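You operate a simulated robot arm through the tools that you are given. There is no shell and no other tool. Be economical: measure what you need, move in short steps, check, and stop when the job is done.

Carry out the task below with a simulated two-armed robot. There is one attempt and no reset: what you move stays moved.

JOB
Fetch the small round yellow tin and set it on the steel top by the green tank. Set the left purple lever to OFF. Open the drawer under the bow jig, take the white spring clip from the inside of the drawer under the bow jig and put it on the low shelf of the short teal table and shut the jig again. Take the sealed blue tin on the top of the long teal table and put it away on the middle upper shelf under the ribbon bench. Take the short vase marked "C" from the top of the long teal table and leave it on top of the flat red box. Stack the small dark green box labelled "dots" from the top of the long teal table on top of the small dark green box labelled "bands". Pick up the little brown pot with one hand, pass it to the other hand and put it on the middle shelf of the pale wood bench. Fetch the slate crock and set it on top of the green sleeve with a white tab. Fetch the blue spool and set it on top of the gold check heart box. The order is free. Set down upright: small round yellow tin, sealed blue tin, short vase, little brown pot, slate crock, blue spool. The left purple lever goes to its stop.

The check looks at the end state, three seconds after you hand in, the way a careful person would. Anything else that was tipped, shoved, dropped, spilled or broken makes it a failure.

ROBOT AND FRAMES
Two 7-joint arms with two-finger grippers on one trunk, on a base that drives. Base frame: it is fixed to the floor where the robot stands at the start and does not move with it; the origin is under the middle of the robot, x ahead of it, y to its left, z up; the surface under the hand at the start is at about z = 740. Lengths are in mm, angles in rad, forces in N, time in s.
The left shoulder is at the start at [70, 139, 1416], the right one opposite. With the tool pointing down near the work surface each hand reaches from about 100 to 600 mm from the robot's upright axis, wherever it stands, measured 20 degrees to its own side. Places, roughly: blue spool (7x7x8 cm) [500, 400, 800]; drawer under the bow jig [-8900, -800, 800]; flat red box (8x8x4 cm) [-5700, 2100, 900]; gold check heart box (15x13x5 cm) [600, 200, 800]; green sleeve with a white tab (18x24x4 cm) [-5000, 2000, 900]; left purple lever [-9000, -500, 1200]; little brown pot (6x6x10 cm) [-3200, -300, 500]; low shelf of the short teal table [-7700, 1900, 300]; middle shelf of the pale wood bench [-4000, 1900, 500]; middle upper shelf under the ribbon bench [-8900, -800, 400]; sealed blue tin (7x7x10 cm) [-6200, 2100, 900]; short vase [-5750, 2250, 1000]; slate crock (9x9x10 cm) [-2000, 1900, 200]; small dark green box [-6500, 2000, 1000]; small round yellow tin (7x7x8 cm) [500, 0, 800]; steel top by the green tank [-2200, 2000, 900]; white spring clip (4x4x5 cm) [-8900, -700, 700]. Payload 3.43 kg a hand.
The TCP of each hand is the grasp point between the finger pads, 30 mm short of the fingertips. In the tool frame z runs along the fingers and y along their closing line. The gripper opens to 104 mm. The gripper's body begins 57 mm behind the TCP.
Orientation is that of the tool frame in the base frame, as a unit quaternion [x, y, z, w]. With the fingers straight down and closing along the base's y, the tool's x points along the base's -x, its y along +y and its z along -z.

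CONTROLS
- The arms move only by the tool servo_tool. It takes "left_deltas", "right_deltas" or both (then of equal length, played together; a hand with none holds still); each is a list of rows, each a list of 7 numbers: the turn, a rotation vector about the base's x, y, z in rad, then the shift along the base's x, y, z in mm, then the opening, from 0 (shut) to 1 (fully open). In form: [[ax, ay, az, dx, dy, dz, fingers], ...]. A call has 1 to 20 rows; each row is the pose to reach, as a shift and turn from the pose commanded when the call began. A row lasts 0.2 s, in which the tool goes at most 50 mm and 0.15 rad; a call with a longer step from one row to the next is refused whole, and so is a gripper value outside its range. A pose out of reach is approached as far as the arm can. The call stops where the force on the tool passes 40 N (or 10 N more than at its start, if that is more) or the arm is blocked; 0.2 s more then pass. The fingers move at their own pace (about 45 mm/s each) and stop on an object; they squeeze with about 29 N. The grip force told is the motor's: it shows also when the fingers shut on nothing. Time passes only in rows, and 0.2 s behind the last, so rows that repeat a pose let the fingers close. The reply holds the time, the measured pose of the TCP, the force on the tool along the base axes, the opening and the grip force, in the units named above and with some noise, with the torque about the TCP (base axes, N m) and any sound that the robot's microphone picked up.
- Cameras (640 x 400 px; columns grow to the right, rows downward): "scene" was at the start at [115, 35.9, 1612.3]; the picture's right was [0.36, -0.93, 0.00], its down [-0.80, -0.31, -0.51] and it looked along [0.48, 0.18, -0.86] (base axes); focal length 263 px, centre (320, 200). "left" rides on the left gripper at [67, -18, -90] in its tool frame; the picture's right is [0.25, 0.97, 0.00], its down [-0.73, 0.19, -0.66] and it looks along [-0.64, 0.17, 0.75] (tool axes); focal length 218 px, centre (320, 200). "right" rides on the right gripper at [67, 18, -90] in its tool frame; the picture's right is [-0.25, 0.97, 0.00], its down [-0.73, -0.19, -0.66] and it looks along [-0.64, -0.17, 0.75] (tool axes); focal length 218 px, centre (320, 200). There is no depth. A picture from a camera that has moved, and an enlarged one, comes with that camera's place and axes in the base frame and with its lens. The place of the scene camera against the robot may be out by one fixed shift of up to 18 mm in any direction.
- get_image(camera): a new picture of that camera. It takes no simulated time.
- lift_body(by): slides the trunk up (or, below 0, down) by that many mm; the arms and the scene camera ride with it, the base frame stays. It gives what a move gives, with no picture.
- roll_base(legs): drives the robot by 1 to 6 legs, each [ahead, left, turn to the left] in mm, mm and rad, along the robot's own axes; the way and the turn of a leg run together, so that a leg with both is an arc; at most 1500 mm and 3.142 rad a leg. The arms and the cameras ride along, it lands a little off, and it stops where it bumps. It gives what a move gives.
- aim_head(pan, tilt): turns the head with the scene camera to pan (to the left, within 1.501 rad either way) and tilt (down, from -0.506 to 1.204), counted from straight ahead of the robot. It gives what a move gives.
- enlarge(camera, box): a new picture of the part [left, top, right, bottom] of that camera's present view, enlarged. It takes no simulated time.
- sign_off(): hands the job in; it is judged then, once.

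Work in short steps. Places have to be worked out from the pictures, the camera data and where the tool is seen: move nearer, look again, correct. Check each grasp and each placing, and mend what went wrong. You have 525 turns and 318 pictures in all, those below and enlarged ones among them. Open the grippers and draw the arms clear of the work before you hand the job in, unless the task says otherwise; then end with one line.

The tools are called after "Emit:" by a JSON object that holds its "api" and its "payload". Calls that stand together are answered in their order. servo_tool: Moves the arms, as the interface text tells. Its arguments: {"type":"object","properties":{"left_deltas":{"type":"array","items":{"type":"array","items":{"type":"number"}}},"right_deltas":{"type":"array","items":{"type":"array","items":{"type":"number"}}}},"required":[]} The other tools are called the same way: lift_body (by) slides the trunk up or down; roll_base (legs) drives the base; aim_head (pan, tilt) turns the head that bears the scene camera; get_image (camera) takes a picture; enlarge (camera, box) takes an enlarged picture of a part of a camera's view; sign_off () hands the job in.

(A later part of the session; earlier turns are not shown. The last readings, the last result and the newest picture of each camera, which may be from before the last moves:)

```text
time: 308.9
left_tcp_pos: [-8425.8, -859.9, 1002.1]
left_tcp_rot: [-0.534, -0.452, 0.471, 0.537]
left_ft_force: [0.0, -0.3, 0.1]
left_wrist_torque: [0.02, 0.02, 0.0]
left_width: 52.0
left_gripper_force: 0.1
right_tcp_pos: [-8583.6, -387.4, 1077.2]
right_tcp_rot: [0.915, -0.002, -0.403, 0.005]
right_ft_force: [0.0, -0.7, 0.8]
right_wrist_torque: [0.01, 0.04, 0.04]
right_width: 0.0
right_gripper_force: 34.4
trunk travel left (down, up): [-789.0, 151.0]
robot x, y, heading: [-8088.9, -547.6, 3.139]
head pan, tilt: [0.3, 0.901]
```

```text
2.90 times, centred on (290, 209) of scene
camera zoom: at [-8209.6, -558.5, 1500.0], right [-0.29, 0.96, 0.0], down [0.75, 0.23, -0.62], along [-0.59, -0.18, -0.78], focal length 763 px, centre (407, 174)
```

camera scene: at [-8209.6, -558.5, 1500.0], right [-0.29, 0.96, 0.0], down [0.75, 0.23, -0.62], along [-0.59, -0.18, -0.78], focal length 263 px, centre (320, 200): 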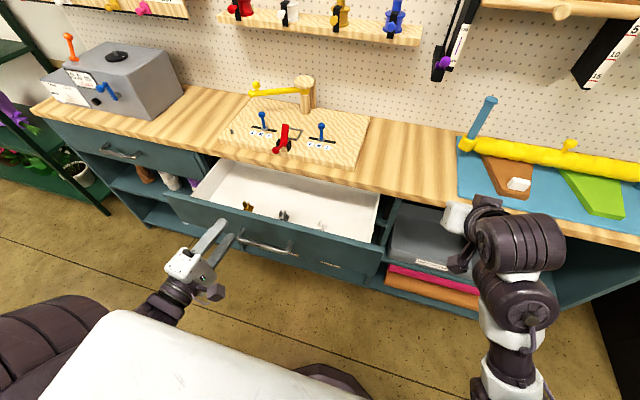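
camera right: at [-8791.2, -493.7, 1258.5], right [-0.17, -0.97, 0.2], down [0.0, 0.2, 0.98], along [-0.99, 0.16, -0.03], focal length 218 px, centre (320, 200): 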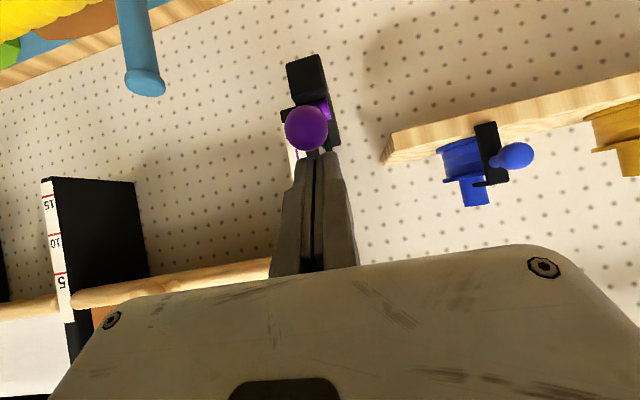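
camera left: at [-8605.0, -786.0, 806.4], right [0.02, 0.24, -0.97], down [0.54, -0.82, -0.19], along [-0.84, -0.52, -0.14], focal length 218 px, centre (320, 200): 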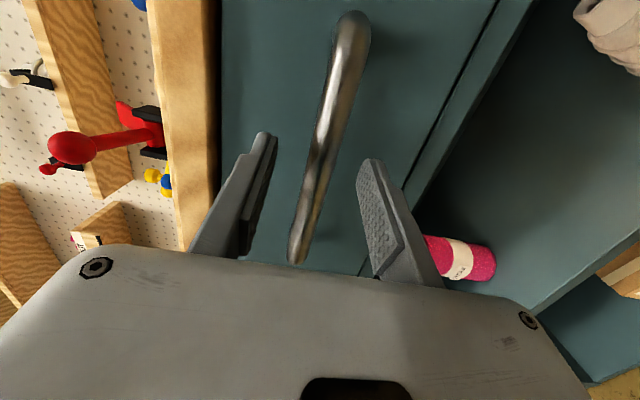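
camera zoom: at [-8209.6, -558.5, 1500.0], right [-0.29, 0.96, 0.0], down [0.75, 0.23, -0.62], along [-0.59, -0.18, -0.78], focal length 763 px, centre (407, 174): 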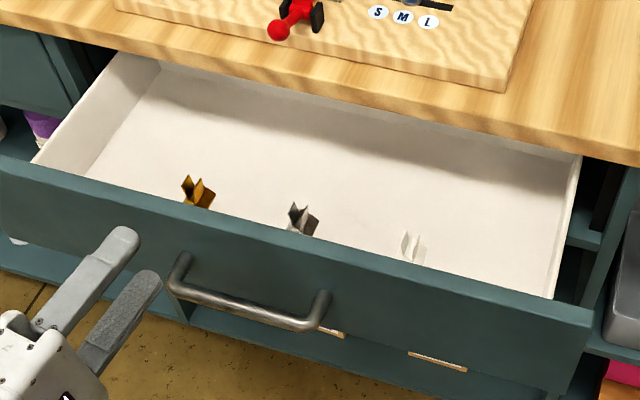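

The white clip is at about (-8690,-700), right of the grey one, just behind the drawer front. I shift the base so the right hand comes over it and point that hand down.

Emit:
{"api": "roll_base", "payload": {"legs": [[0, 240, 0], [90, 0, 0]]}}

Emit:
{"api": "servo_tool", "payload": {"right_deltas": [[0, -0.14, 0, 0, 0, -10, 0.6], [0, -0.28, 0, 0, 0, -20, 0.6], [0, -0.42, 0, 0, 0, -30, 0.6], [0, -0.56, 0, 0, 0, -40, 0.6], [0, -0.7, 0, 0, 0, -50, 0.6], [0, -0.83, 0, 0, 0, -70, 0.6], [0, -0.83, 0, 0, 0, -100, 0.6], [0, -0.83, 0, 0, 0, -120, 0.6], [0, -0.83, 0, 0, 0, -120, 0.6]]}}

Emit:
{"api": "get_image", "payload": {"camera": "right"}}

```text
time: 311.4
left_tcp_pos: [-8514.2, -1101.0, 1001.6]
left_tcp_rot: [-0.534, -0.454, 0.471, 0.536]
left_ft_force: [-1.1, 0.3, -0.8]
left_wrist_torque: [-0.01, 0.02, 0.01]
left_width: 52.1
left_gripper_force: 0.1
right_tcp_pos: [-8673.9, -629.7, 1076.5]
right_tcp_rot: [0.915, 0.0, -0.403, 0.005]
right_ft_force: [-0.3, -0.2, -1.3]
right_wrist_torque: [0.0, -0.01, -0.02]
right_width: 0.0
right_gripper_force: 34.7
trunk travel left (down, up): [-789.0, 151.0]
robot x, y, heading: [-8181.0, -790.3, 3.14]
head pan, tilt: [0.3, 0.901]
```

```text
time: 313.4
left_tcp_pos: [-8514.7, -1100.4, 1001.0]
left_tcp_rot: [-0.534, -0.454, 0.471, 0.536]
left_ft_force: [0.0, -0.3, 0.2]
left_wrist_torque: [-0.02, -0.01, 0.01]
left_width: 51.9
left_gripper_force: 0.1
right_tcp_pos: [-8637.4, -595.5, 851.6]
right_tcp_rot: [1.0, -0.003, 0.0, 0.006]
right_ft_force: [0.6, -0.8, -0.4]
right_wrist_torque: [0.03, 0.0, 0.0]
right_width: 62.5
right_gripper_force: 0.0
right hand out of reach, approached as far as the arm can: row 2, 3, 4, 5, 6, 7, 8, 9
trunk travel left (down, up): [-789.0, 151.0]
robot x, y, heading: [-8177.3, -790.4, 3.145]
head pan, tilt: [0.3, 0.901]
```

```text
152 pictures are left
camera right: at [-8568.6, -611.9, 941.7], right [-0.26, -0.97, 0.01], down [-0.73, 0.2, 0.65], along [-0.63, 0.16, -0.76], focal length 218 px, centre (320, 200)
```

right: 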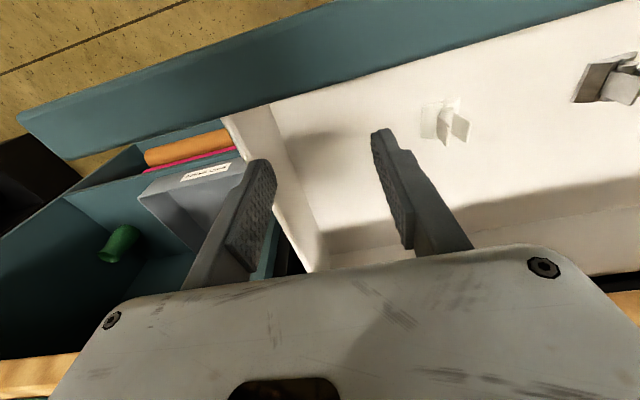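

Emit:
{"api": "enlarge", "payload": {"camera": "right", "box": [380, 70, 500, 170]}}

```text
4.00 times, centred on (440, 120) of right
camera zoom: at [-8568.6, -611.9, 941.7], right [-0.26, -0.97, 0.01], down [-0.73, 0.2, 0.65], along [-0.63, 0.16, -0.76], focal length 873 px, centre (-160, 520)
```

zoom: 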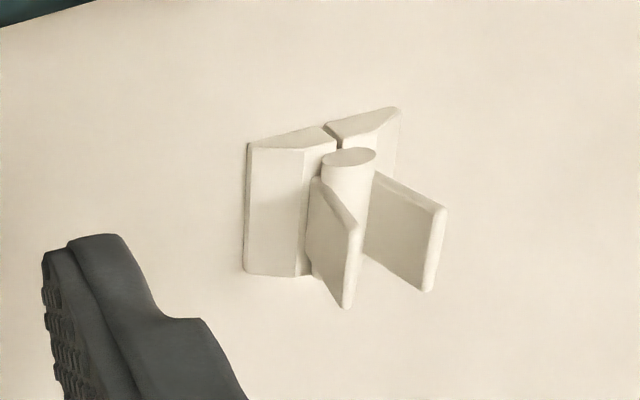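

It is a peg-like clip standing with its V handles up. I move over it and look again.

Emit:
{"api": "servo_tool", "payload": {"right_deltas": [[0, 0, 0, -6, -30, 18, 0.7], [0, 0, 0, -14, -65, 18, 0.7], [0, 0, 0, -23, -96, 18, 0.7], [0, 0, 0, -23, -96, 18, 0.7]]}}

Emit:
{"api": "get_image", "payload": {"camera": "right"}}

```text
time: 314.4
left_tcp_pos: [-8513.0, -1101.0, 1001.8]
left_tcp_rot: [-0.534, -0.453, 0.472, 0.536]
left_ft_force: [-0.6, -0.1, 0.8]
left_wrist_torque: [0.0, 0.04, 0.0]
left_width: 51.9
left_gripper_force: 0.0
right_tcp_pos: [-8657.9, -688.9, 867.0]
right_tcp_rot: [1.0, -0.003, -0.001, 0.006]
right_ft_force: [0.0, -0.2, 0.3]
right_wrist_torque: [-0.02, -0.02, 0.02]
right_width: 72.8
right_gripper_force: 0.0
right hand out of reach, approached as far as the arm can: row 1, 2, 3, 4
trunk travel left (down, up): [-789.0, 151.0]
robot x, y, heading: [-8178.7, -790.7, 3.143]
head pan, tilt: [0.3, 0.901]
```

```text
150 pictures are left
camera right: at [-8589.9, -705.7, 956.7], right [-0.26, -0.97, 0.01], down [-0.73, 0.2, 0.66], along [-0.64, 0.16, -0.75], focal length 218 px, centre (320, 200)
```

right: 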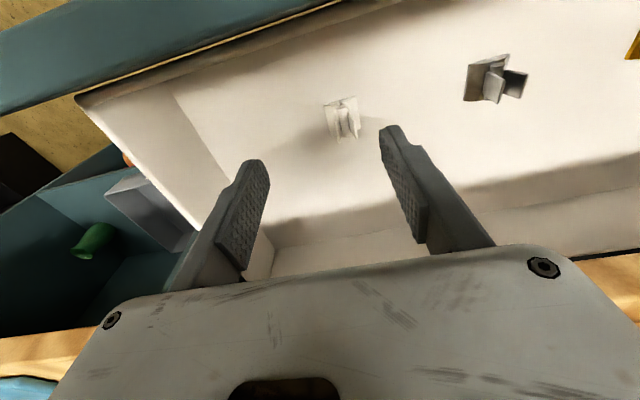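

Two wrist rays put the clip at (-8677,-713), hinge z≈730. I move over it and descend to z≈748.

Emit:
{"api": "servo_tool", "payload": {"right_deltas": [[0, 0, 0, -19, -24, -10, 0.7], [0, 0, 0, -19, -24, -50, 0.7], [0, 0, 0, -19, -24, -90, 0.7], [0, 0, 0, -19, -24, -118, 0.7], [0, 0, 0, -19, -24, -118, 0.7]]}}

Emit:
{"api": "get_image", "payload": {"camera": "right"}}

```text
time: 315.7
left_tcp_pos: [-8514.5, -1100.5, 1002.0]
left_tcp_rot: [-0.534, -0.452, 0.471, 0.538]
left_ft_force: [-0.2, 0.1, -0.5]
left_wrist_torque: [-0.01, 0.04, -0.02]
left_width: 51.9
left_gripper_force: 0.1
right_tcp_pos: [-8682.1, -712.8, 753.6]
right_tcp_rot: [1.0, -0.003, -0.008, 0.005]
right_ft_force: [-0.4, 5.1, 24.6]
right_wrist_torque: [1.17, -0.3, 0.26]
right_width: 70.1
right_gripper_force: 0.0
trunk travel left (down, up): [-789.0, 151.0]
robot x, y, heading: [-8179.8, -791.1, 3.138]
head pan, tilt: [0.3, 0.901]
stopped in row 5 (right hand): the force on the tool passed its limit at 42 N (the readings are from after the stop); the commanded pose is now the measured one
```

```text
149 pictures are left
camera right: at [-8612.7, -730.3, 842.4], right [-0.26, -0.97, 0.01], down [-0.72, 0.2, 0.67], along [-0.65, 0.16, -0.75], focal length 218 px, centre (320, 200)
```

right: 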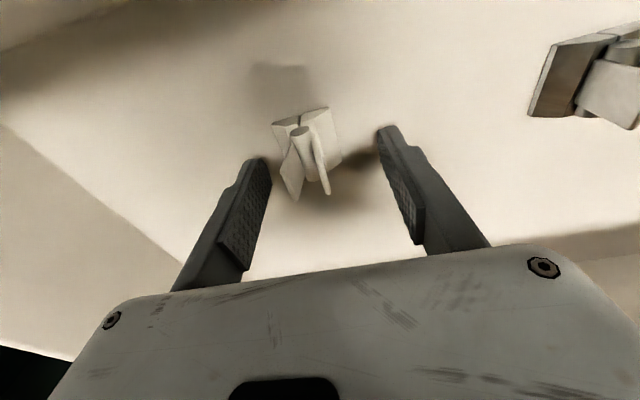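

A fingertip touches the drawer floor (z≈723). I rise 5 mm, shift +7 mm in y to centre on the clip, and close.

Emit:
{"api": "servo_tool", "payload": {"right_deltas": [[0, 0, 0, 0, 0, 6, 0.7], [0, 0, 0, 2, 7, 6, 0.7], [0, 0, 0, 2, 7, 6, 0], [0, 0, 0, 2, 7, 6, 0], [0, 0, 0, 2, 7, 6, 0], [0, 0, 0, 2, 7, 6, 0]]}}

Emit:
{"api": "get_image", "payload": {"camera": "right"}}

```text
time: 317.1
left_tcp_pos: [-8513.8, -1100.9, 999.7]
left_tcp_rot: [-0.534, -0.453, 0.471, 0.536]
left_ft_force: [-0.1, -0.2, -1.1]
left_wrist_torque: [-0.01, 0.0, 0.02]
left_width: 52.1
left_gripper_force: 0.1
right_tcp_pos: [-8678.8, -705.3, 756.9]
right_tcp_rot: [1.0, -0.004, -0.004, 0.005]
right_ft_force: [-0.1, 0.0, 0.6]
right_wrist_torque: [-0.01, 0.01, 0.01]
right_width: 32.9
right_gripper_force: 28.6
trunk travel left (down, up): [-789.0, 151.0]
robot x, y, heading: [-8178.9, -791.6, 3.141]
head pan, tilt: [0.3, 0.901]
```

```text
148 pictures are left
camera right: at [-8609.4, -723.2, 845.7], right [-0.26, -0.97, 0.01], down [-0.72, 0.2, 0.66], along [-0.64, 0.16, -0.75], focal length 218 px, centre (320, 200)
```

right: 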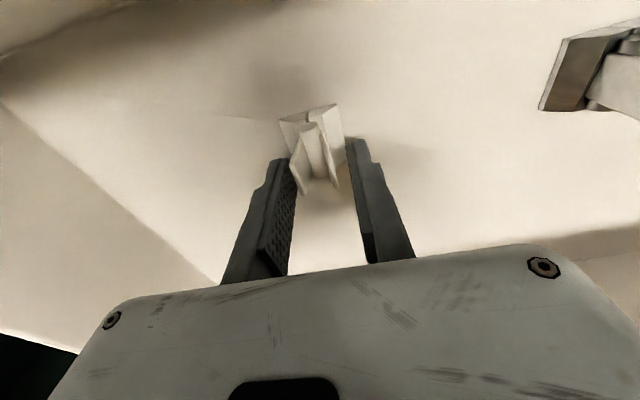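

Gripped (33 mm). I lift it out of the drawer.

Emit:
{"api": "servo_tool", "payload": {"right_deltas": [[0, 0, 0, 0, 0, 20, 0], [0, 0, 0, 0, 0, 55, 0], [0, 0, 0, 2, 0, 95, 0], [0, 0, 0, 5, 5, 120, 0], [0, 0, 0, 5, 5, 120, 0]]}}

Emit:
{"api": "get_image", "payload": {"camera": "right"}}

```text
time: 318.3
left_tcp_pos: [-8515.6, -1100.7, 1001.9]
left_tcp_rot: [-0.535, -0.452, 0.471, 0.537]
left_ft_force: [0.5, 0.4, 0.2]
left_wrist_torque: [-0.02, -0.01, 0.01]
left_width: 51.7
left_gripper_force: 0.0
right_tcp_pos: [-8672.4, -701.7, 876.6]
right_tcp_rot: [1.0, -0.003, -0.004, 0.006]
right_ft_force: [-0.1, 0.4, 0.0]
right_wrist_torque: [-0.01, -0.02, 0.0]
right_width: 33.1
right_gripper_force: 29.0
trunk travel left (down, up): [-789.0, 151.0]
robot x, y, heading: [-8176.8, -790.3, 3.142]
head pan, tilt: [0.3, 0.901]
```

```text
147 pictures are left
camera right: at [-8603.8, -718.4, 965.9], right [-0.26, -0.97, 0.01], down [-0.72, 0.2, 0.66], along [-0.64, 0.16, -0.75], focal length 218 px, centre (320, 200)
```

right: 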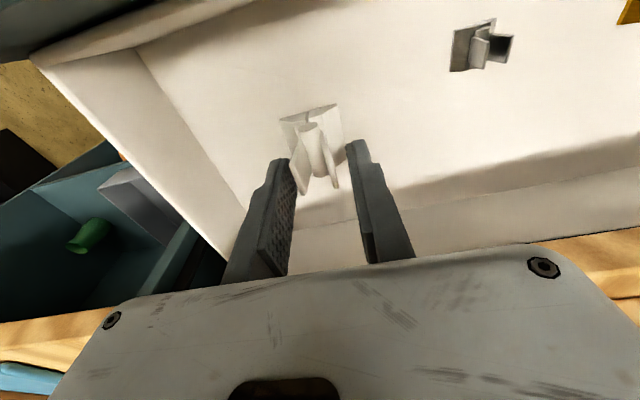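

The clip is held. Now I retract: base back, right hand aside, then bring the left hand back to the drawer handle.

Emit:
{"api": "roll_base", "payload": {"legs": [[-110, 0, 0]]}}

Emit:
{"api": "servo_tool", "payload": {"right_deltas": [[0, 0, 0, 30, 30, 20, 0], [0, 0, 0, 70, 55, 20, 0], [0, 0, 0, 110, 80, 20, 0], [0, 0, 0, 130, 110, 20, 0], [0, 0, 0, 130, 110, 20, 0]]}}

Emit:
{"api": "lift_body", "payload": {"by": -210}}

Emit:
{"api": "get_image", "payload": {"camera": "scene"}}

```text
time: 319.5
left_tcp_pos: [-8404.1, -1099.8, 1000.9]
left_tcp_rot: [-0.534, -0.453, 0.471, 0.537]
left_ft_force: [0.8, 0.1, 0.2]
left_wrist_torque: [0.0, -0.02, -0.03]
left_width: 52.0
left_gripper_force: 0.0
right_tcp_pos: [-8562.6, -700.6, 875.9]
right_tcp_rot: [1.0, -0.004, -0.004, 0.005]
right_ft_force: [-13.4, -0.5, -3.7]
right_wrist_torque: [-0.02, 0.41, 0.12]
right_width: 33.1
right_gripper_force: 29.0
trunk travel left (down, up): [-789.0, 151.0]
robot x, y, heading: [-8071.5, -788.8, 3.136]
head pan, tilt: [0.3, 0.901]
```

```text
time: 320.2
left_tcp_pos: [-8404.4, -1101.4, 1001.9]
left_tcp_rot: [-0.533, -0.454, 0.472, 0.535]
left_ft_force: [0.7, 0.0, 0.8]
left_wrist_torque: [-0.01, -0.01, 0.05]
left_width: 52.0
left_gripper_force: 0.0
right_tcp_pos: [-8553.9, -664.4, 872.0]
right_tcp_rot: [0.996, 0.0, -0.089, 0.026]
right_ft_force: [-33.4, -7.2, -6.7]
right_wrist_torque: [-0.18, 0.36, 0.66]
right_width: 33.0
right_gripper_force: 29.2
right hand out of reach, approached as far as the arm can: row 1, 2, 3
trunk travel left (down, up): [-789.0, 151.0]
robot x, y, heading: [-8071.2, -789.2, -3.141]
head pan, tilt: [0.3, 0.901]
stopped in row 3 (right hand): the force on the tool passed its limit at 153 N (the readings are from after the stop); the commanded pose is now the measured one
```

```text
time: 320.7
left_tcp_pos: [-8403.1, -1101.1, 990.3]
left_tcp_rot: [-0.533, -0.454, 0.472, 0.535]
left_ft_force: [0.8, 0.3, 0.3]
left_wrist_torque: [0.02, 0.0, 0.0]
left_width: 52.1
left_gripper_force: 0.1
right_tcp_pos: [-8554.7, -663.7, 864.2]
right_tcp_rot: [0.995, -0.001, -0.094, 0.025]
right_ft_force: [-12.9, -5.1, -0.1]
right_wrist_torque: [0.07, -0.02, 0.2]
right_width: 32.7
right_gripper_force: 28.9
trunk travel left (down, up): [-778.0, 162.0]
robot x, y, heading: [-8069.4, -784.0, -3.139]
head pan, tilt: [0.3, 0.901]
stopped: the force on the tool passed its limit at 55 N (the readings are from after the stop); the commanded pose is now the measured one
```

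```text
146 pictures are left
camera scene: at [-8190.9, -799.4, 1489.0], right [-0.3, 0.95, 0.0], down [0.75, 0.23, -0.62], along [-0.59, -0.19, -0.78], focal length 263 px, centre (320, 200)
```

scene: 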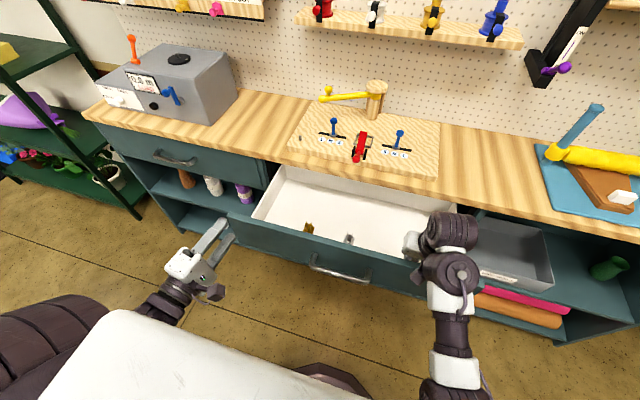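

The fingertips are inside the drawer, pressing on its front panel. I ease off −x and raise the trunk to lift the hand out.

Emit:
{"api": "servo_tool", "payload": {"right_deltas": [[0, 0, 0, -10, 0, 0, 0], [0, 0, 0, -15, 0, 0, 0]]}}

Emit:
{"api": "lift_body", "payload": {"by": 160}}

Emit:
{"api": "get_image", "payload": {"camera": "right"}}

```text
time: 321.3
left_tcp_pos: [-8404.1, -1102.7, 991.0]
left_tcp_rot: [-0.534, -0.454, 0.472, 0.535]
left_ft_force: [0.1, 0.7, -0.5]
left_wrist_torque: [0.02, -0.02, 0.01]
left_width: 52.2
left_gripper_force: 0.1
right_tcp_pos: [-8568.8, -663.5, 865.0]
right_tcp_rot: [0.995, -0.001, -0.092, 0.025]
right_ft_force: [0.1, 0.2, -0.5]
right_wrist_torque: [-0.01, -0.03, 0.02]
right_width: 32.6
right_gripper_force: 29.2
trunk travel left (down, up): [-778.0, 162.0]
robot x, y, heading: [-8068.2, -787.3, -3.139]
head pan, tilt: [0.3, 0.901]
```

```text
time: 323.1
left_tcp_pos: [-8403.6, -1100.6, 1150.5]
left_tcp_rot: [-0.533, -0.454, 0.472, 0.536]
left_ft_force: [0.9, -0.4, 0.1]
left_wrist_torque: [0.04, 0.01, -0.01]
left_width: 52.3
left_gripper_force: 0.0
right_tcp_pos: [-8568.6, -661.4, 1025.0]
right_tcp_rot: [0.995, -0.002, -0.092, 0.024]
right_ft_force: [0.4, 0.1, -0.6]
right_wrist_torque: [0.03, 0.03, 0.0]
right_width: 32.9
right_gripper_force: 29.0
trunk travel left (down, up): [-938.0, 2.0]
robot x, y, heading: [-8070.5, -790.1, -3.135]
head pan, tilt: [0.3, 0.901]
```

```text
145 pictures are left
camera right: at [-8484.3, -675.9, 1101.4], right [-0.25, -0.96, 0.09], down [-0.6, 0.23, 0.77], along [-0.76, 0.13, -0.63], focal length 218 px, centre (320, 200)
```

right: 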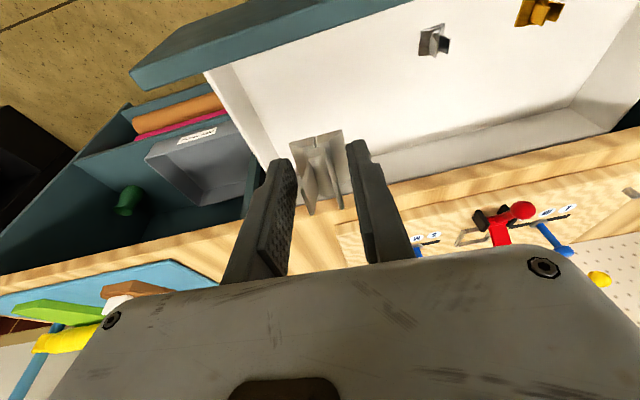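

The clip is still held. I pull the right hand back over the front edge, then lower the trunk so the left hand is at handle height.

Emit:
{"api": "servo_tool", "payload": {"right_deltas": [[0, -0.09, 0, 40, 20, -10, 0], [0, -0.18, 0, 80, 45, -20, 0], [0, -0.18, 0, 110, 75, -30, 0], [0, -0.18, 0, 140, 105, -40, 0], [0, -0.18, 0, 140, 105, -40, 0]]}}

```text
time: 324.3
left_tcp_pos: [-8403.4, -1102.3, 1150.0]
left_tcp_rot: [-0.533, -0.454, 0.472, 0.536]
left_ft_force: [0.0, -1.1, 0.1]
left_wrist_torque: [0.0, 0.0, -0.01]
left_width: 52.1
left_gripper_force: 0.1
right_tcp_pos: [-8428.7, -558.2, 986.1]
right_tcp_rot: [1.0, -0.003, -0.002, 0.024]
right_ft_force: [0.0, -0.1, -0.2]
right_wrist_torque: [0.04, 0.01, 0.0]
right_width: 32.6
right_gripper_force: 28.7
right hand out of reach, approached as far as the arm can: row 2, 3
trunk travel left (down, up): [-938.0, 2.0]
robot x, y, heading: [-8069.0, -786.0, -3.139]
head pan, tilt: [0.3, 0.901]
```

Emit:
{"api": "lift_body", "payload": {"by": -362}}

Emit:
{"api": "get_image", "payload": {"camera": "left"}}

Emit:
{"api": "get_image", "payload": {"camera": "scene"}}

```text
time: 327.8
left_tcp_pos: [-8404.0, -1102.4, 789.1]
left_tcp_rot: [-0.534, -0.454, 0.472, 0.535]
left_ft_force: [-0.2, -0.4, -0.1]
left_wrist_torque: [0.01, 0.02, 0.02]
left_width: 52.0
left_gripper_force: 0.0
right_tcp_pos: [-8428.5, -558.0, 623.3]
right_tcp_rot: [1.0, -0.003, -0.004, 0.024]
right_ft_force: [-0.1, -0.2, -0.7]
right_wrist_torque: [-0.03, -0.05, 0.01]
right_width: 32.9
right_gripper_force: 29.0
trunk travel left (down, up): [-576.0, 364.0]
robot x, y, heading: [-8067.4, -789.5, -3.142]
head pan, tilt: [0.3, 0.901]
```

```text
144 pictures are left
camera left: at [-8304.6, -1047.6, 804.7], right [0.02, 0.24, -0.97], down [0.54, -0.82, -0.19], along [-0.84, -0.52, -0.14], focal length 218 px, centre (320, 200)
```

left: 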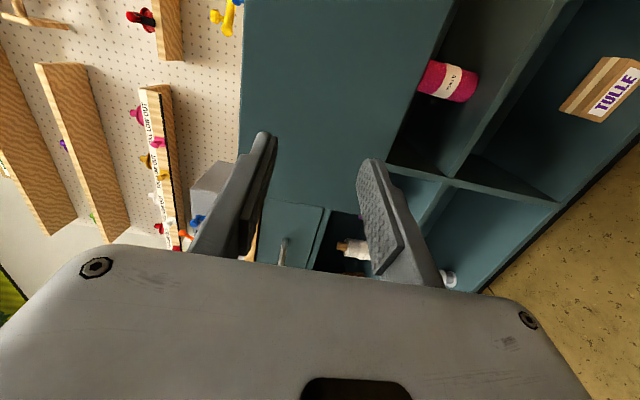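

```text
143 pictures are left
camera scene: at [-8189.7, -799.3, 1287.6], right [-0.3, 0.95, 0.0], down [0.75, 0.23, -0.62], along [-0.59, -0.18, -0.78], focal length 263 px, centre (320, 200)
```

scene: 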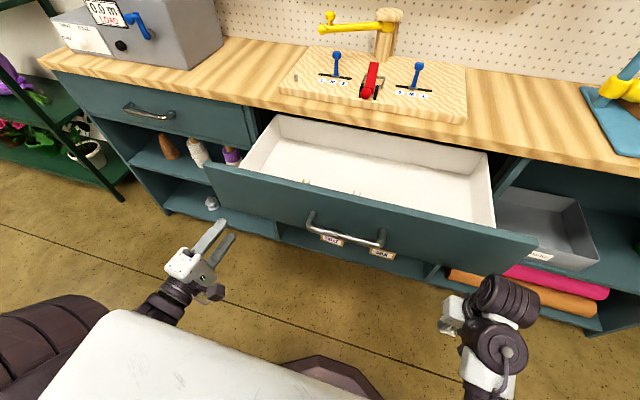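

I shift the base right 230 mm to bring the left hand in front of the handle.

Emit:
{"api": "roll_base", "payload": {"legs": [[0, -245, 0]]}}

Emit:
{"api": "get_image", "payload": {"camera": "left"}}

```text
time: 329.6
left_tcp_pos: [-8404.1, -855.1, 789.5]
left_tcp_rot: [-0.535, -0.453, 0.471, 0.536]
left_ft_force: [-0.7, 0.1, 0.3]
left_wrist_torque: [-0.02, 0.0, 0.01]
left_width: 51.9
left_gripper_force: 0.0
right_tcp_pos: [-8426.8, -312.3, 624.1]
right_tcp_rot: [1.0, -0.005, -0.002, 0.025]
right_ft_force: [1.3, -0.1, 0.2]
right_wrist_torque: [-0.02, 0.04, -0.02]
right_width: 32.9
right_gripper_force: 29.2
trunk travel left (down, up): [-576.0, 364.0]
robot x, y, heading: [-8067.1, -547.6, 3.145]
head pan, tilt: [0.3, 0.901]
```

```text
142 pictures are left
camera left: at [-8305.7, -803.1, 804.8], right [0.02, 0.24, -0.97], down [0.54, -0.82, -0.19], along [-0.84, -0.52, -0.14], focal length 218 px, centre (320, 200)
```

left: 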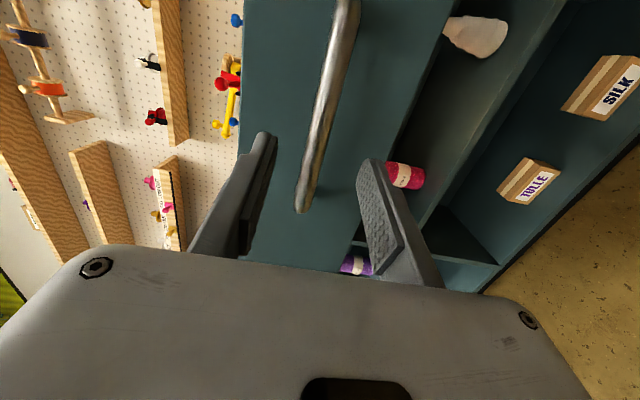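

The fingers straddle the bar; I advance so the fingertips push the panel shut.

Emit:
{"api": "servo_tool", "payload": {"left_deltas": [[0, 0, 0, -40, 10, 0, 0.5], [0, 0, 0, -75, 12, 0, 0.5], [0, 0, 0, -100, 12, 0, 0.5], [0, 0, 0, -125, 12, 0, 0.5], [0, 0, 0, -150, 12, 0, 0.5], [0, 0, 0, -175, 12, 0, 0.5], [0, 0, 0, -200, 12, 0, 0.5], [0, 0, 0, -225, 12, 0, 0.5], [0, 0, 0, -250, 12, 0, 0.5], [0, 0, 0, -275, 12, 0, 0.5], [0, 0, 0, -295, 12, 0, 0.5], [0, 0, 0, -310, 12, 0, 0.5], [0, 0, 0, -320, 12, 0, 0.5]]}}

Emit:
{"api": "get_image", "payload": {"camera": "scene"}}

```text
time: 332.4
left_tcp_pos: [-8724.4, -844.9, 787.1]
left_tcp_rot: [-0.535, -0.453, 0.47, 0.536]
left_ft_force: [-0.3, -0.3, -0.4]
left_wrist_torque: [0.01, -0.05, 0.0]
left_width: 51.9
left_gripper_force: 0.0
right_tcp_pos: [-8427.4, -313.5, 624.1]
right_tcp_rot: [1.0, -0.005, -0.001, 0.025]
right_ft_force: [0.7, -0.2, -1.0]
right_wrist_torque: [0.06, 0.0, 0.05]
right_width: 32.9
right_gripper_force: 28.5
trunk travel left (down, up): [-576.0, 364.0]
robot x, y, heading: [-8069.4, -544.7, 3.144]
head pan, tilt: [0.3, 0.901]
```

```text
141 pictures are left
camera scene: at [-8190.3, -555.8, 1287.5], right [-0.29, 0.96, 0.0], down [0.75, 0.23, -0.62], along [-0.59, -0.18, -0.78], focal length 263 px, centre (320, 200)
```

scene: 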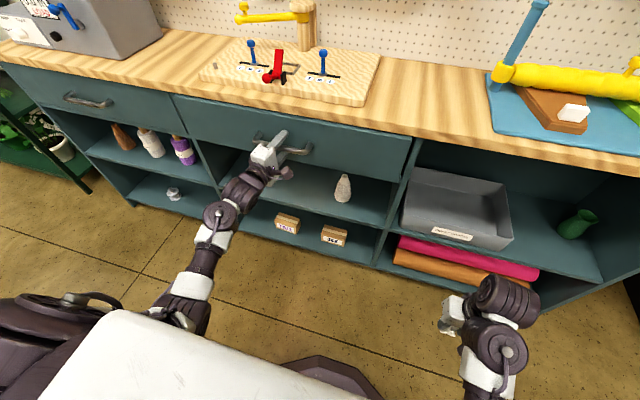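

Nearly shut. I push a little more until it resists.

Emit:
{"api": "servo_tool", "payload": {"left_deltas": [[0, 0, 0, -6, 0, 0, 0.5], [0, 0, 0, -12, 0, 0, 0.5], [0, 0, 0, -18, 0, 0, 0.5], [0, 0, 0, -24, 0, 0, 0.5], [0, 0, 0, -30, 0, 0, 0.5]]}}

Emit:
{"api": "enlarge", "payload": {"camera": "scene", "box": [160, 80, 440, 255]}}

```text
time: 333.5
left_tcp_pos: [-8745.1, -844.5, 784.7]
left_tcp_rot: [0.537, 0.455, -0.468, -0.535]
left_ft_force: [21.5, 2.1, 5.3]
left_wrist_torque: [0.22, -0.36, 0.11]
left_width: 44.1
left_gripper_force: 0.0
right_tcp_pos: [-8424.2, -314.7, 624.5]
right_tcp_rot: [1.0, -0.004, -0.004, 0.025]
right_ft_force: [0.3, -0.4, -1.5]
right_wrist_torque: [-0.01, -0.04, 0.01]
right_width: 32.8
right_gripper_force: 29.0
trunk travel left (down, up): [-576.0, 364.0]
robot x, y, heading: [-8068.1, -541.2, -3.137]
head pan, tilt: [0.3, 0.901]
stopped in row 5 (left hand): the force on the tool passed its limit at 48 N (the readings are from after the stop); the commanded pose is now the measured one
```

```text
2.29 times, centred on (300, 168) of scene
camera zoom: at [-8185.8, -555.4, 1288.1], right [-0.3, 0.96, 0.0], down [0.75, 0.23, -0.62], along [-0.6, -0.18, -0.78], focal length 602 px, centre (366, 274)
```

zoom: 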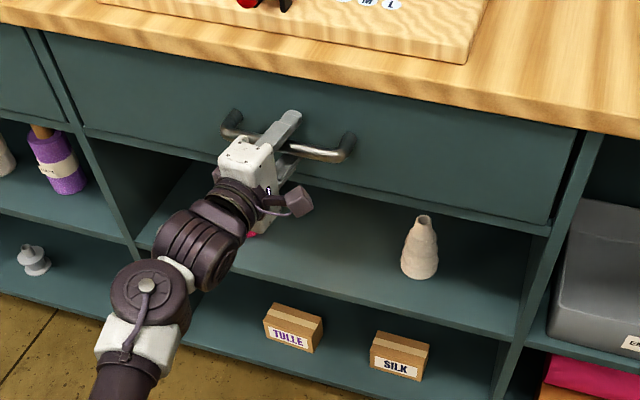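

The drawer is shut. I retreat the left hand and back off from the bench.

Emit:
{"api": "servo_tool", "payload": {"left_deltas": [[0, 0, 0, 40, 0, 0, 0.5], [0, 0, 0, 85, 0, 0, 0.5], [0, 0, 0, 130, 0, 0, 0.5], [0, 0, 0, 175, 0, 0, 0.5], [0, 0, 0, 220, 0, 0, 0.5]]}}

Emit:
{"api": "roll_base", "payload": {"legs": [[-350, 0, 0]]}}

Emit:
{"api": "aim_head", "payload": {"pan": 0.2, "tilt": 0.6}}

Emit:
{"api": "get_image", "payload": {"camera": "scene"}}

```text
time: 334.7
left_tcp_pos: [-8526.8, -845.0, 784.5]
left_tcp_rot: [0.538, 0.455, -0.467, -0.534]
left_ft_force: [-0.1, -0.3, 0.2]
left_wrist_torque: [0.03, 0.01, 0.0]
left_width: 52.1
left_gripper_force: 0.1
right_tcp_pos: [-8425.5, -314.8, 623.2]
right_tcp_rot: [1.0, -0.005, -0.002, 0.024]
right_ft_force: [-0.3, 0.0, 0.3]
right_wrist_torque: [0.0, 0.04, -0.01]
right_width: 32.8
right_gripper_force: 28.7
trunk travel left (down, up): [-576.0, 364.0]
robot x, y, heading: [-8067.1, -541.7, 3.149]
head pan, tilt: [0.3, 0.901]
```

```text
time: 337.0
left_tcp_pos: [-8178.0, -845.2, 784.4]
left_tcp_rot: [0.537, 0.454, -0.467, -0.535]
left_ft_force: [0.3, -0.3, 0.9]
left_wrist_torque: [-0.04, -0.04, -0.01]
left_width: 52.3
left_gripper_force: 0.0
right_tcp_pos: [-8078.2, -312.9, 623.9]
right_tcp_rot: [1.0, -0.005, -0.004, 0.025]
right_ft_force: [-0.1, -0.5, -0.2]
right_wrist_torque: [-0.02, 0.0, 0.0]
right_width: 32.9
right_gripper_force: 28.6
trunk travel left (down, up): [-576.0, 364.0]
robot x, y, heading: [-7720.5, -548.8, 3.146]
head pan, tilt: [0.3, 0.901]
```

```text
time: 337.8
left_tcp_pos: [-8180.2, -844.3, 783.5]
left_tcp_rot: [0.537, 0.456, -0.467, -0.534]
left_ft_force: [0.3, -0.1, 0.0]
left_wrist_torque: [0.01, 0.03, -0.03]
left_width: 52.1
left_gripper_force: 0.2
right_tcp_pos: [-8076.9, -314.4, 622.8]
right_tcp_rot: [1.0, -0.005, -0.003, 0.025]
right_ft_force: [0.7, 0.1, -0.3]
right_wrist_torque: [0.02, 0.0, 0.0]
right_width: 33.0
right_gripper_force: 29.0
trunk travel left (down, up): [-576.0, 364.0]
robot x, y, heading: [-7721.3, -545.8, 3.139]
head pan, tilt: [0.201, 0.6]
```

```text
139 pictures are left
camera scene: at [-7855.7, -551.5, 1312.3], right [-0.2, 0.98, 0.0], down [0.55, 0.11, -0.82], along [-0.81, -0.16, -0.57], focal length 263 px, centre (320, 200)
```

scene: 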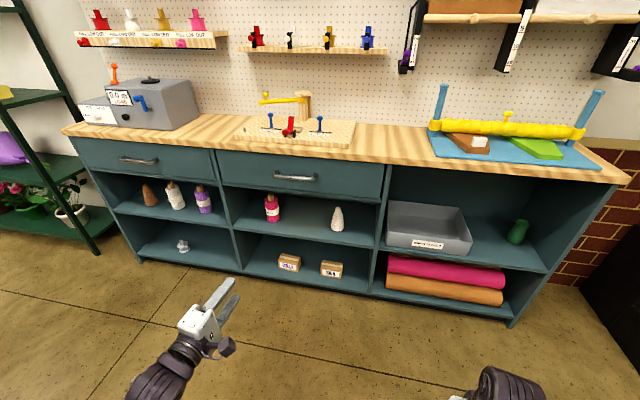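

The drawer is shut and the bench tidy. Now the clip: I turn to face +y and drive toward the short teal table.

Emit:
{"api": "roll_base", "payload": {"legs": [[0, 0, -1.571], [1450, 0, 0]]}}

Emit:
{"api": "aim_head", "payload": {"pan": 0.0, "tilt": 0.5}}

Emit:
{"api": "get_image", "payload": {"camera": "scene"}}

```text
time: 348.8
left_tcp_pos: [-8058.7, 1363.8, 783.2]
left_tcp_rot: [-0.703, 0.052, -0.041, 0.708]
left_ft_force: [0.1, 0.2, 0.0]
left_wrist_torque: [0.0, -0.06, 0.01]
left_width: 51.8
left_gripper_force: 0.1
right_tcp_pos: [-7526.1, 1271.9, 624.4]
right_tcp_rot: [0.71, -0.703, -0.019, 0.016]
right_ft_force: [0.0, -0.1, -0.4]
right_wrist_torque: [0.01, 0.03, 0.0]
right_width: 32.8
right_gripper_force: 29.0
trunk travel left (down, up): [-576.0, 364.0]
robot x, y, heading: [-7748.7, 910.5, 1.586]
head pan, tilt: [0.201, 0.6]
```

```text
time: 349.5
left_tcp_pos: [-8060.4, 1362.0, 784.8]
left_tcp_rot: [-0.702, 0.052, -0.041, 0.709]
left_ft_force: [-0.2, -0.4, -0.1]
left_wrist_torque: [-0.04, 0.01, 0.04]
left_width: 52.0
left_gripper_force: 0.1
right_tcp_pos: [-7527.4, 1271.6, 623.9]
right_tcp_rot: [0.71, -0.704, -0.019, 0.015]
right_ft_force: [-0.6, 0.4, 0.4]
right_wrist_torque: [0.03, -0.01, -0.03]
right_width: 32.9
right_gripper_force: 28.8
trunk travel left (down, up): [-576.0, 364.0]
robot x, y, heading: [-7748.6, 909.8, 1.589]
head pan, tilt: [0.0, 0.499]
```

```text
138 pictures are left
camera scene: at [-7751.7, 1062.2, 1321.4], right [1.0, 0.02, 0.0], down [0.01, -0.48, -0.88], along [-0.02, 0.88, -0.48], focal length 263 px, centre (320, 200)
```

scene: 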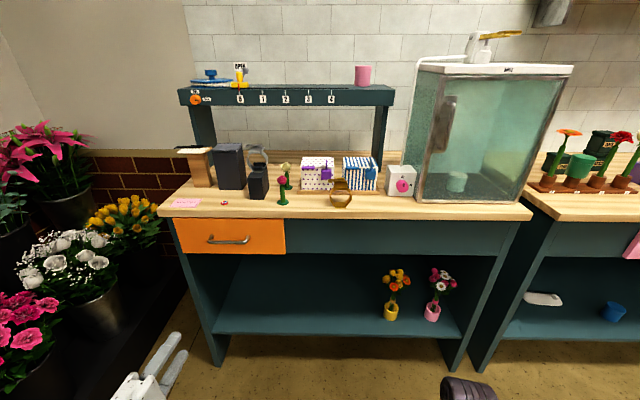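

The low shelf is at z≈311, its left and middle free. First I restore the left hand to the tucked, downward pose so that I can drive close.

Emit:
{"api": "servo_tool", "payload": {"left_deltas": [[0, 0.14, 0, 0, 0, 0, 0.5], [0, 0.28, 0, 0, 0, 0, 0.5], [0, 0.42, 0, 0, 0, 0, 0.5], [0, 0.56, 0, 0, 0, 0, 0.5], [0, 0.7, 0, 0, 0, 0, 0.5], [0, 0.84, 0, 0, 0, 0, 0.5], [0, 0.98, 0, 0, 0, 0, 0.5], [0, 1.12, 0, 0, 0, 0, 0.5], [0, 1.26, 0, 0, 0, 0, 0.5], [0, 1.4, 0, 0, 0, 0, 0.5], [0, 1.5, 0, 0, 0, 0, 0.5], [0, 1.57, 0, 0, 0, 0, 0.5]]}}

Emit:
{"api": "servo_tool", "payload": {"left_deltas": [[-0.14, 0, 0, 0, -10, 0, 0.5], [-0.28, 0, 0, 0, -20, 0, 0.5], [-0.42, 0, 0, 0, -30, 0, 0.5], [-0.56, 0, 0, 0, -40, 0, 0.5], [-0.7, 0, 0, 0, -50, 0, 0.5], [-0.84, 0, 0, 0, -60, 0, 0.5], [-0.98, 0, 0, 0, -70, 0, 0.5], [-1.12, 0, 0, 0, -80, 0, 0.5], [-1.26, 0, 0, 0, -90, 0, 0.5], [-1.4, 0, 0, 0, -100, 0, 1], [-1.45, 0, 0, 0, -120, 0, 1], [-1.45, 0, 0, 0, -120, 0, 1]]}}

```text
time: 352.1
left_tcp_pos: [-8059.0, 1364.1, 782.9]
left_tcp_rot: [-0.526, 0.538, 0.468, 0.464]
left_ft_force: [0.1, -0.1, 0.3]
left_wrist_torque: [0.01, 0.01, -0.01]
left_width: 51.8
left_gripper_force: 0.1
right_tcp_pos: [-7526.0, 1272.4, 623.4]
right_tcp_rot: [0.71, -0.704, -0.019, 0.015]
right_ft_force: [-0.5, -0.4, -0.9]
right_wrist_torque: [0.04, -0.01, -0.01]
right_width: 33.1
right_gripper_force: 29.1
trunk travel left (down, up): [-576.0, 364.0]
robot x, y, heading: [-7749.2, 911.4, 1.59]
head pan, tilt: [0.0, 0.499]
```

```text
time: 354.7
left_tcp_pos: [-8060.2, 1244.3, 783.8]
left_tcp_rot: [-0.701, 0.713, -0.007, -0.002]
left_ft_force: [-0.4, 0.3, -0.2]
left_wrist_torque: [0.0, -0.01, 0.0]
left_width: 104.0
left_gripper_force: 0.0
left hand out of reach, approached as far as the arm can: row 5, 6
right_tcp_pos: [-7526.0, 1272.9, 623.6]
right_tcp_rot: [0.711, -0.703, -0.019, 0.016]
right_ft_force: [-0.2, 1.1, 0.4]
right_wrist_torque: [0.04, -0.02, 0.0]
right_width: 32.8
right_gripper_force: 28.7
trunk travel left (down, up): [-576.0, 364.0]
robot x, y, heading: [-7747.1, 910.3, 1.593]
head pan, tilt: [0.0, 0.499]
```

Emit:
{"api": "lift_body", "payload": {"by": -110}}

Emit:
{"api": "roll_base", "payload": {"legs": [[0, 100, -0.02], [370, 0, 0]]}}

Emit:
{"api": "get_image", "payload": {"camera": "right"}}

Emit:
{"api": "get_image", "payload": {"camera": "scene"}}

```text
time: 356.1
left_tcp_pos: [-8058.8, 1243.5, 674.1]
left_tcp_rot: [-0.702, 0.712, -0.006, -0.001]
left_ft_force: [-0.1, -0.5, -0.5]
left_wrist_torque: [0.0, 0.03, 0.02]
left_width: 103.9
left_gripper_force: 0.0
right_tcp_pos: [-7527.4, 1271.9, 513.1]
right_tcp_rot: [0.71, -0.703, -0.019, 0.016]
right_ft_force: [-0.5, -0.7, -0.6]
right_wrist_torque: [0.0, -0.03, 0.03]
right_width: 32.9
right_gripper_force: 29.0
trunk travel left (down, up): [-466.0, 474.0]
robot x, y, heading: [-7750.9, 910.1, 1.587]
head pan, tilt: [0.0, 0.499]
```

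```text
time: 359.2
left_tcp_pos: [-8153.5, 1619.6, 673.6]
left_tcp_rot: [-0.696, 0.718, -0.006, 0.0]
left_ft_force: [0.0, 0.2, 0.6]
left_wrist_torque: [-0.05, -0.01, -0.02]
left_width: 103.9
left_gripper_force: 0.1
right_tcp_pos: [-7620.6, 1638.2, 513.3]
right_tcp_rot: [-0.705, 0.709, 0.019, -0.017]
right_ft_force: [0.5, -0.3, 0.5]
right_wrist_torque: [0.0, -0.02, 0.01]
right_width: 32.9
right_gripper_force: 29.2
trunk travel left (down, up): [-466.0, 474.0]
robot x, y, heading: [-7851.9, 1279.5, 1.574]
head pan, tilt: [0.0, 0.499]
```

```text
137 pictures are left
camera right: at [-7633.0, 1571.5, 603.3], right [-0.96, 0.26, 0.05], down [0.23, 0.73, 0.65], along [0.13, 0.64, -0.76], focal length 218 px, centre (320, 200)
```

right: 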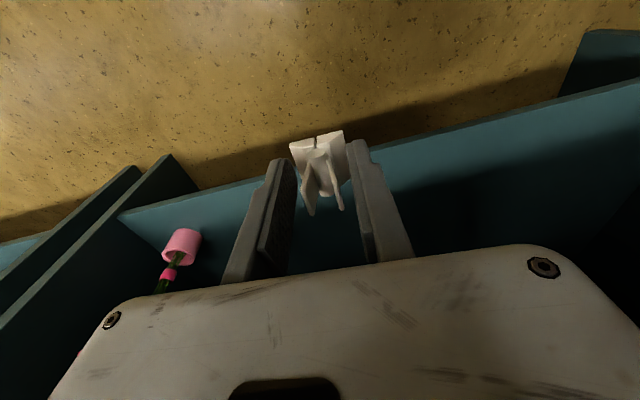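

```text
136 pictures are left
camera scene: at [-7849.6, 1433.1, 1211.3], right [1.0, 0.0, 0.0], down [0.0, -0.48, -0.88], along [0.0, 0.88, -0.48], focal length 263 px, centre (320, 200)
```

scene: 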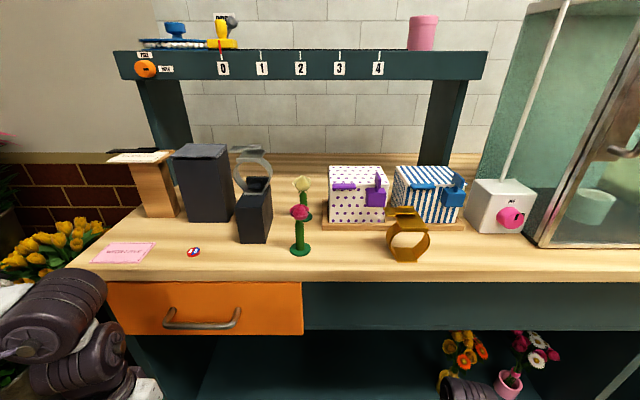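

I lower to z≈380 in front of the shelf, move in 150 mm, then set down.

Emit:
{"api": "servo_tool", "payload": {"right_deltas": [[0, 0, 0, 0, 0, -45, 0], [0, 0, 0, 0, 5, -90, 0], [0, 0, 0, 0, 10, -130, 0], [0, 0, 0, 0, 50, -130, 0], [0, 0, 0, 0, 95, -130, 0], [0, 0, 0, 0, 140, -130, 0], [0, 0, 0, 0, 160, -130, 0], [0, 0, 0, 0, 160, -130, 0]]}}

Emit:
{"api": "get_image", "payload": {"camera": "right"}}

```text
time: 361.0
left_tcp_pos: [-8154.9, 1618.6, 672.9]
left_tcp_rot: [-0.697, 0.717, -0.007, 0.0]
left_ft_force: [1.2, 0.4, -0.2]
left_wrist_torque: [-0.01, 0.02, 0.0]
left_width: 104.1
left_gripper_force: 0.1
right_tcp_pos: [-7620.1, 1797.5, 383.4]
right_tcp_rot: [-0.704, 0.709, 0.018, -0.015]
right_ft_force: [-0.2, -0.8, -0.4]
right_wrist_torque: [0.0, 0.01, -0.01]
right_width: 33.0
right_gripper_force: 30.0
trunk travel left (down, up): [-466.0, 474.0]
robot x, y, heading: [-7853.3, 1278.8, 1.573]
head pan, tilt: [0.0, 0.499]
```

```text
135 pictures are left
camera right: at [-7632.3, 1731.2, 473.8], right [-0.96, 0.26, 0.05], down [0.23, 0.73, 0.65], along [0.13, 0.64, -0.76], focal length 218 px, centre (320, 200)
```

right: 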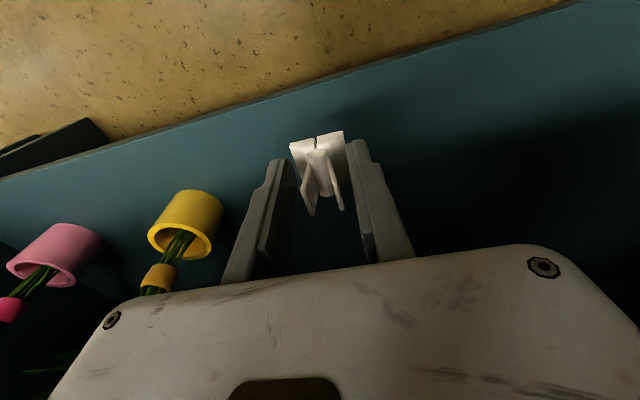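

I move 30 mm further in and lower until contact.

Emit:
{"api": "servo_tool", "payload": {"right_deltas": [[0, 0, 0, 0, 30, -10, 0], [0, 0, 0, 0, 40, -22, 0], [0, 0, 0, 0, 40, -28, 0], [0, 0, 0, 0, 40, -33, 0], [0, 0, 0, 0, 40, -38, 0]]}}

```text
time: 362.2
left_tcp_pos: [-8154.5, 1618.2, 673.5]
left_tcp_rot: [-0.697, 0.717, -0.007, 0.0]
left_ft_force: [-0.4, 0.9, 0.4]
left_wrist_torque: [-0.01, 0.01, 0.03]
left_width: 104.1
left_gripper_force: 0.1
right_tcp_pos: [-7619.8, 1838.2, 344.9]
right_tcp_rot: [-0.704, 0.71, 0.018, -0.016]
right_ft_force: [0.0, -1.0, -0.4]
right_wrist_torque: [-0.01, -0.02, 0.01]
right_width: 32.6
right_gripper_force: 29.0
trunk travel left (down, up): [-466.0, 474.0]
robot x, y, heading: [-7853.3, 1281.1, 1.571]
head pan, tilt: [0.0, 0.499]
```

Emit:
{"api": "servo_tool", "payload": {"right_deltas": [[0, 0, 0, 0, 0, -4, 0], [0, 0, 0, 0, 0, -8, 0], [0, 0, 0, 0, 0, -12, 0], [0, 0, 0, 0, 0, -16, 0], [0, 0, 0, 0, 0, -20, 0]]}}

```text
time: 363.4
left_tcp_pos: [-8154.0, 1618.7, 674.3]
left_tcp_rot: [-0.697, 0.717, -0.007, 0.0]
left_ft_force: [0.0, -0.2, 0.3]
left_wrist_torque: [0.03, -0.03, -0.02]
left_width: 104.0
left_gripper_force: 0.0
right_tcp_pos: [-7621.2, 1834.7, 329.2]
right_tcp_rot: [-0.704, 0.709, 0.019, -0.016]
right_ft_force: [0.7, -0.4, 0.1]
right_wrist_torque: [0.04, 0.06, -0.01]
right_width: 32.8
right_gripper_force: 29.0
right hand out of reach, approached as far as the arm can: row 4, 5
trunk travel left (down, up): [-466.0, 474.0]
robot x, y, heading: [-7851.5, 1277.8, 1.573]
head pan, tilt: [0.0, 0.499]
```

The arm is at reach limit, so I lower with the trunk.

Emit:
{"api": "lift_body", "payload": {"by": -14}}

Emit:
{"api": "get_image", "payload": {"camera": "right"}}

```text
time: 364.1
left_tcp_pos: [-8153.4, 1619.0, 660.2]
left_tcp_rot: [-0.697, 0.717, -0.006, -0.001]
left_ft_force: [0.8, 0.3, 0.3]
left_wrist_torque: [0.03, 0.0, 0.0]
left_width: 103.6
left_gripper_force: 0.0
right_tcp_pos: [-7620.7, 1834.5, 314.7]
right_tcp_rot: [-0.705, 0.709, 0.019, -0.016]
right_ft_force: [-0.2, -0.6, -0.6]
right_wrist_torque: [-0.02, -0.01, 0.0]
right_width: 32.9
right_gripper_force: 28.7
trunk travel left (down, up): [-452.0, 488.0]
robot x, y, heading: [-7852.6, 1281.3, 1.575]
head pan, tilt: [0.0, 0.499]
```

```text
134 pictures are left
camera right: at [-7633.4, 1767.2, 405.1], right [-0.96, 0.26, 0.05], down [0.23, 0.72, 0.65], along [0.13, 0.64, -0.76], focal length 218 px, centre (320, 200)
```

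right: 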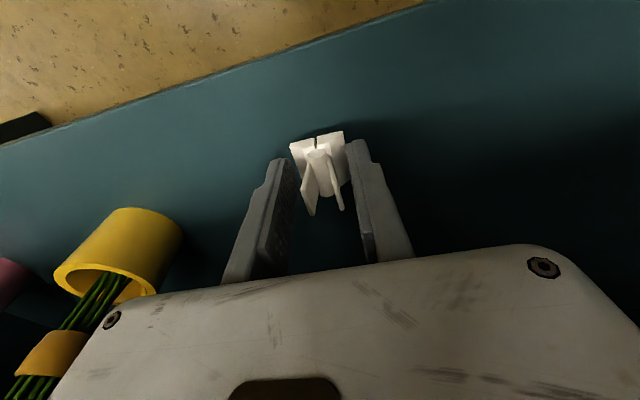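

Emit:
{"api": "lift_body", "payload": {"by": -12}}

Emit:
{"api": "lift_body", "payload": {"by": -8}}

```text
time: 364.6
left_tcp_pos: [-8154.0, 1618.0, 647.7]
left_tcp_rot: [-0.697, 0.717, -0.007, -0.001]
left_ft_force: [-0.5, -1.1, -0.1]
left_wrist_torque: [0.03, -0.03, 0.0]
left_width: 104.2
left_gripper_force: 0.1
right_tcp_pos: [-7621.9, 1835.4, 303.2]
right_tcp_rot: [-0.704, 0.709, 0.019, -0.016]
right_ft_force: [0.0, 0.0, -0.3]
right_wrist_torque: [0.02, -0.02, 0.0]
right_width: 32.8
right_gripper_force: 29.0
trunk travel left (down, up): [-440.0, 500.0]
robot x, y, heading: [-7847.5, 1281.6, 1.569]
head pan, tilt: [0.0, 0.499]
```

```text
time: 365.2
left_tcp_pos: [-8155.2, 1617.3, 640.6]
left_tcp_rot: [-0.697, 0.717, -0.006, 0.0]
left_ft_force: [-0.6, 0.2, 0.4]
left_wrist_torque: [0.03, -0.01, 0.02]
left_width: 103.9
left_gripper_force: 0.1
right_tcp_pos: [-7620.9, 1835.6, 296.8]
right_tcp_rot: [-0.704, 0.709, 0.02, -0.015]
right_ft_force: [-1.2, -2.9, 14.5]
right_wrist_torque: [-0.27, -0.09, -0.06]
right_width: 32.8
right_gripper_force: 29.1
trunk travel left (down, up): [-432.0, 508.0]
robot x, y, heading: [-7850.2, 1279.0, 1.575]
head pan, tilt: [0.0, 0.499]
```

Contact. I open and raise the trunk 60 mm.

Emit:
{"api": "servo_tool", "payload": {"right_deltas": [[0, 0, 0, 0, 0, 0, 0.6], [0, 0, 0, 0, 0, 0, 0.7], [0, 0, 0, 0, 0, 0, 0.7]]}}

Emit:
{"api": "lift_body", "payload": {"by": 70}}

Emit:
{"api": "get_image", "payload": {"camera": "right"}}

```text
time: 366.0
left_tcp_pos: [-8154.3, 1618.1, 640.1]
left_tcp_rot: [-0.697, 0.717, -0.006, -0.001]
left_ft_force: [-0.3, 0.3, -0.6]
left_wrist_torque: [0.02, 0.0, 0.04]
left_width: 104.1
left_gripper_force: 0.1
right_tcp_pos: [-7621.9, 1834.1, 296.7]
right_tcp_rot: [-0.704, 0.71, 0.019, -0.016]
right_ft_force: [-2.1, -0.4, 3.6]
right_wrist_torque: [-0.05, -0.12, -0.04]
right_width: 70.6
right_gripper_force: 0.1
trunk travel left (down, up): [-432.0, 508.0]
robot x, y, heading: [-7851.8, 1281.1, 1.574]
head pan, tilt: [0.0, 0.499]
```

```text
time: 367.1
left_tcp_pos: [-8155.4, 1617.9, 709.4]
left_tcp_rot: [-0.696, 0.718, -0.007, -0.001]
left_ft_force: [-0.8, 0.0, 0.2]
left_wrist_torque: [-0.01, 0.03, 0.03]
left_width: 103.7
left_gripper_force: 0.1
right_tcp_pos: [-7621.2, 1834.3, 366.1]
right_tcp_rot: [-0.704, 0.71, 0.018, -0.016]
right_ft_force: [-0.6, -0.4, 0.3]
right_wrist_torque: [0.02, 0.04, 0.01]
right_width: 72.6
right_gripper_force: 0.1
trunk travel left (down, up): [-502.0, 438.0]
robot x, y, heading: [-7850.3, 1276.9, 1.569]
head pan, tilt: [0.0, 0.499]
```

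```text
133 pictures are left
camera right: at [-7633.5, 1767.3, 454.8], right [-0.96, 0.26, 0.05], down [0.23, 0.73, 0.65], along [0.13, 0.64, -0.76], focal length 218 px, centre (320, 200)
```

right: 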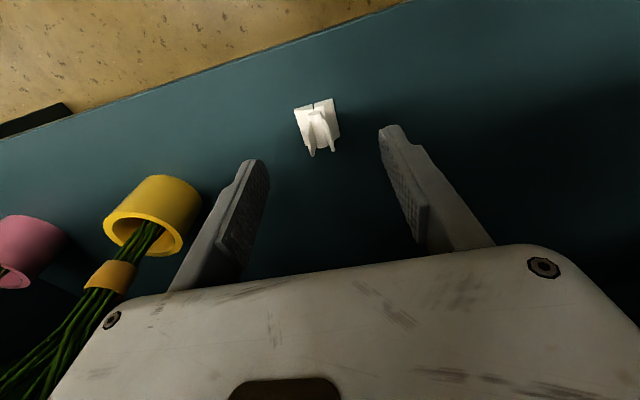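

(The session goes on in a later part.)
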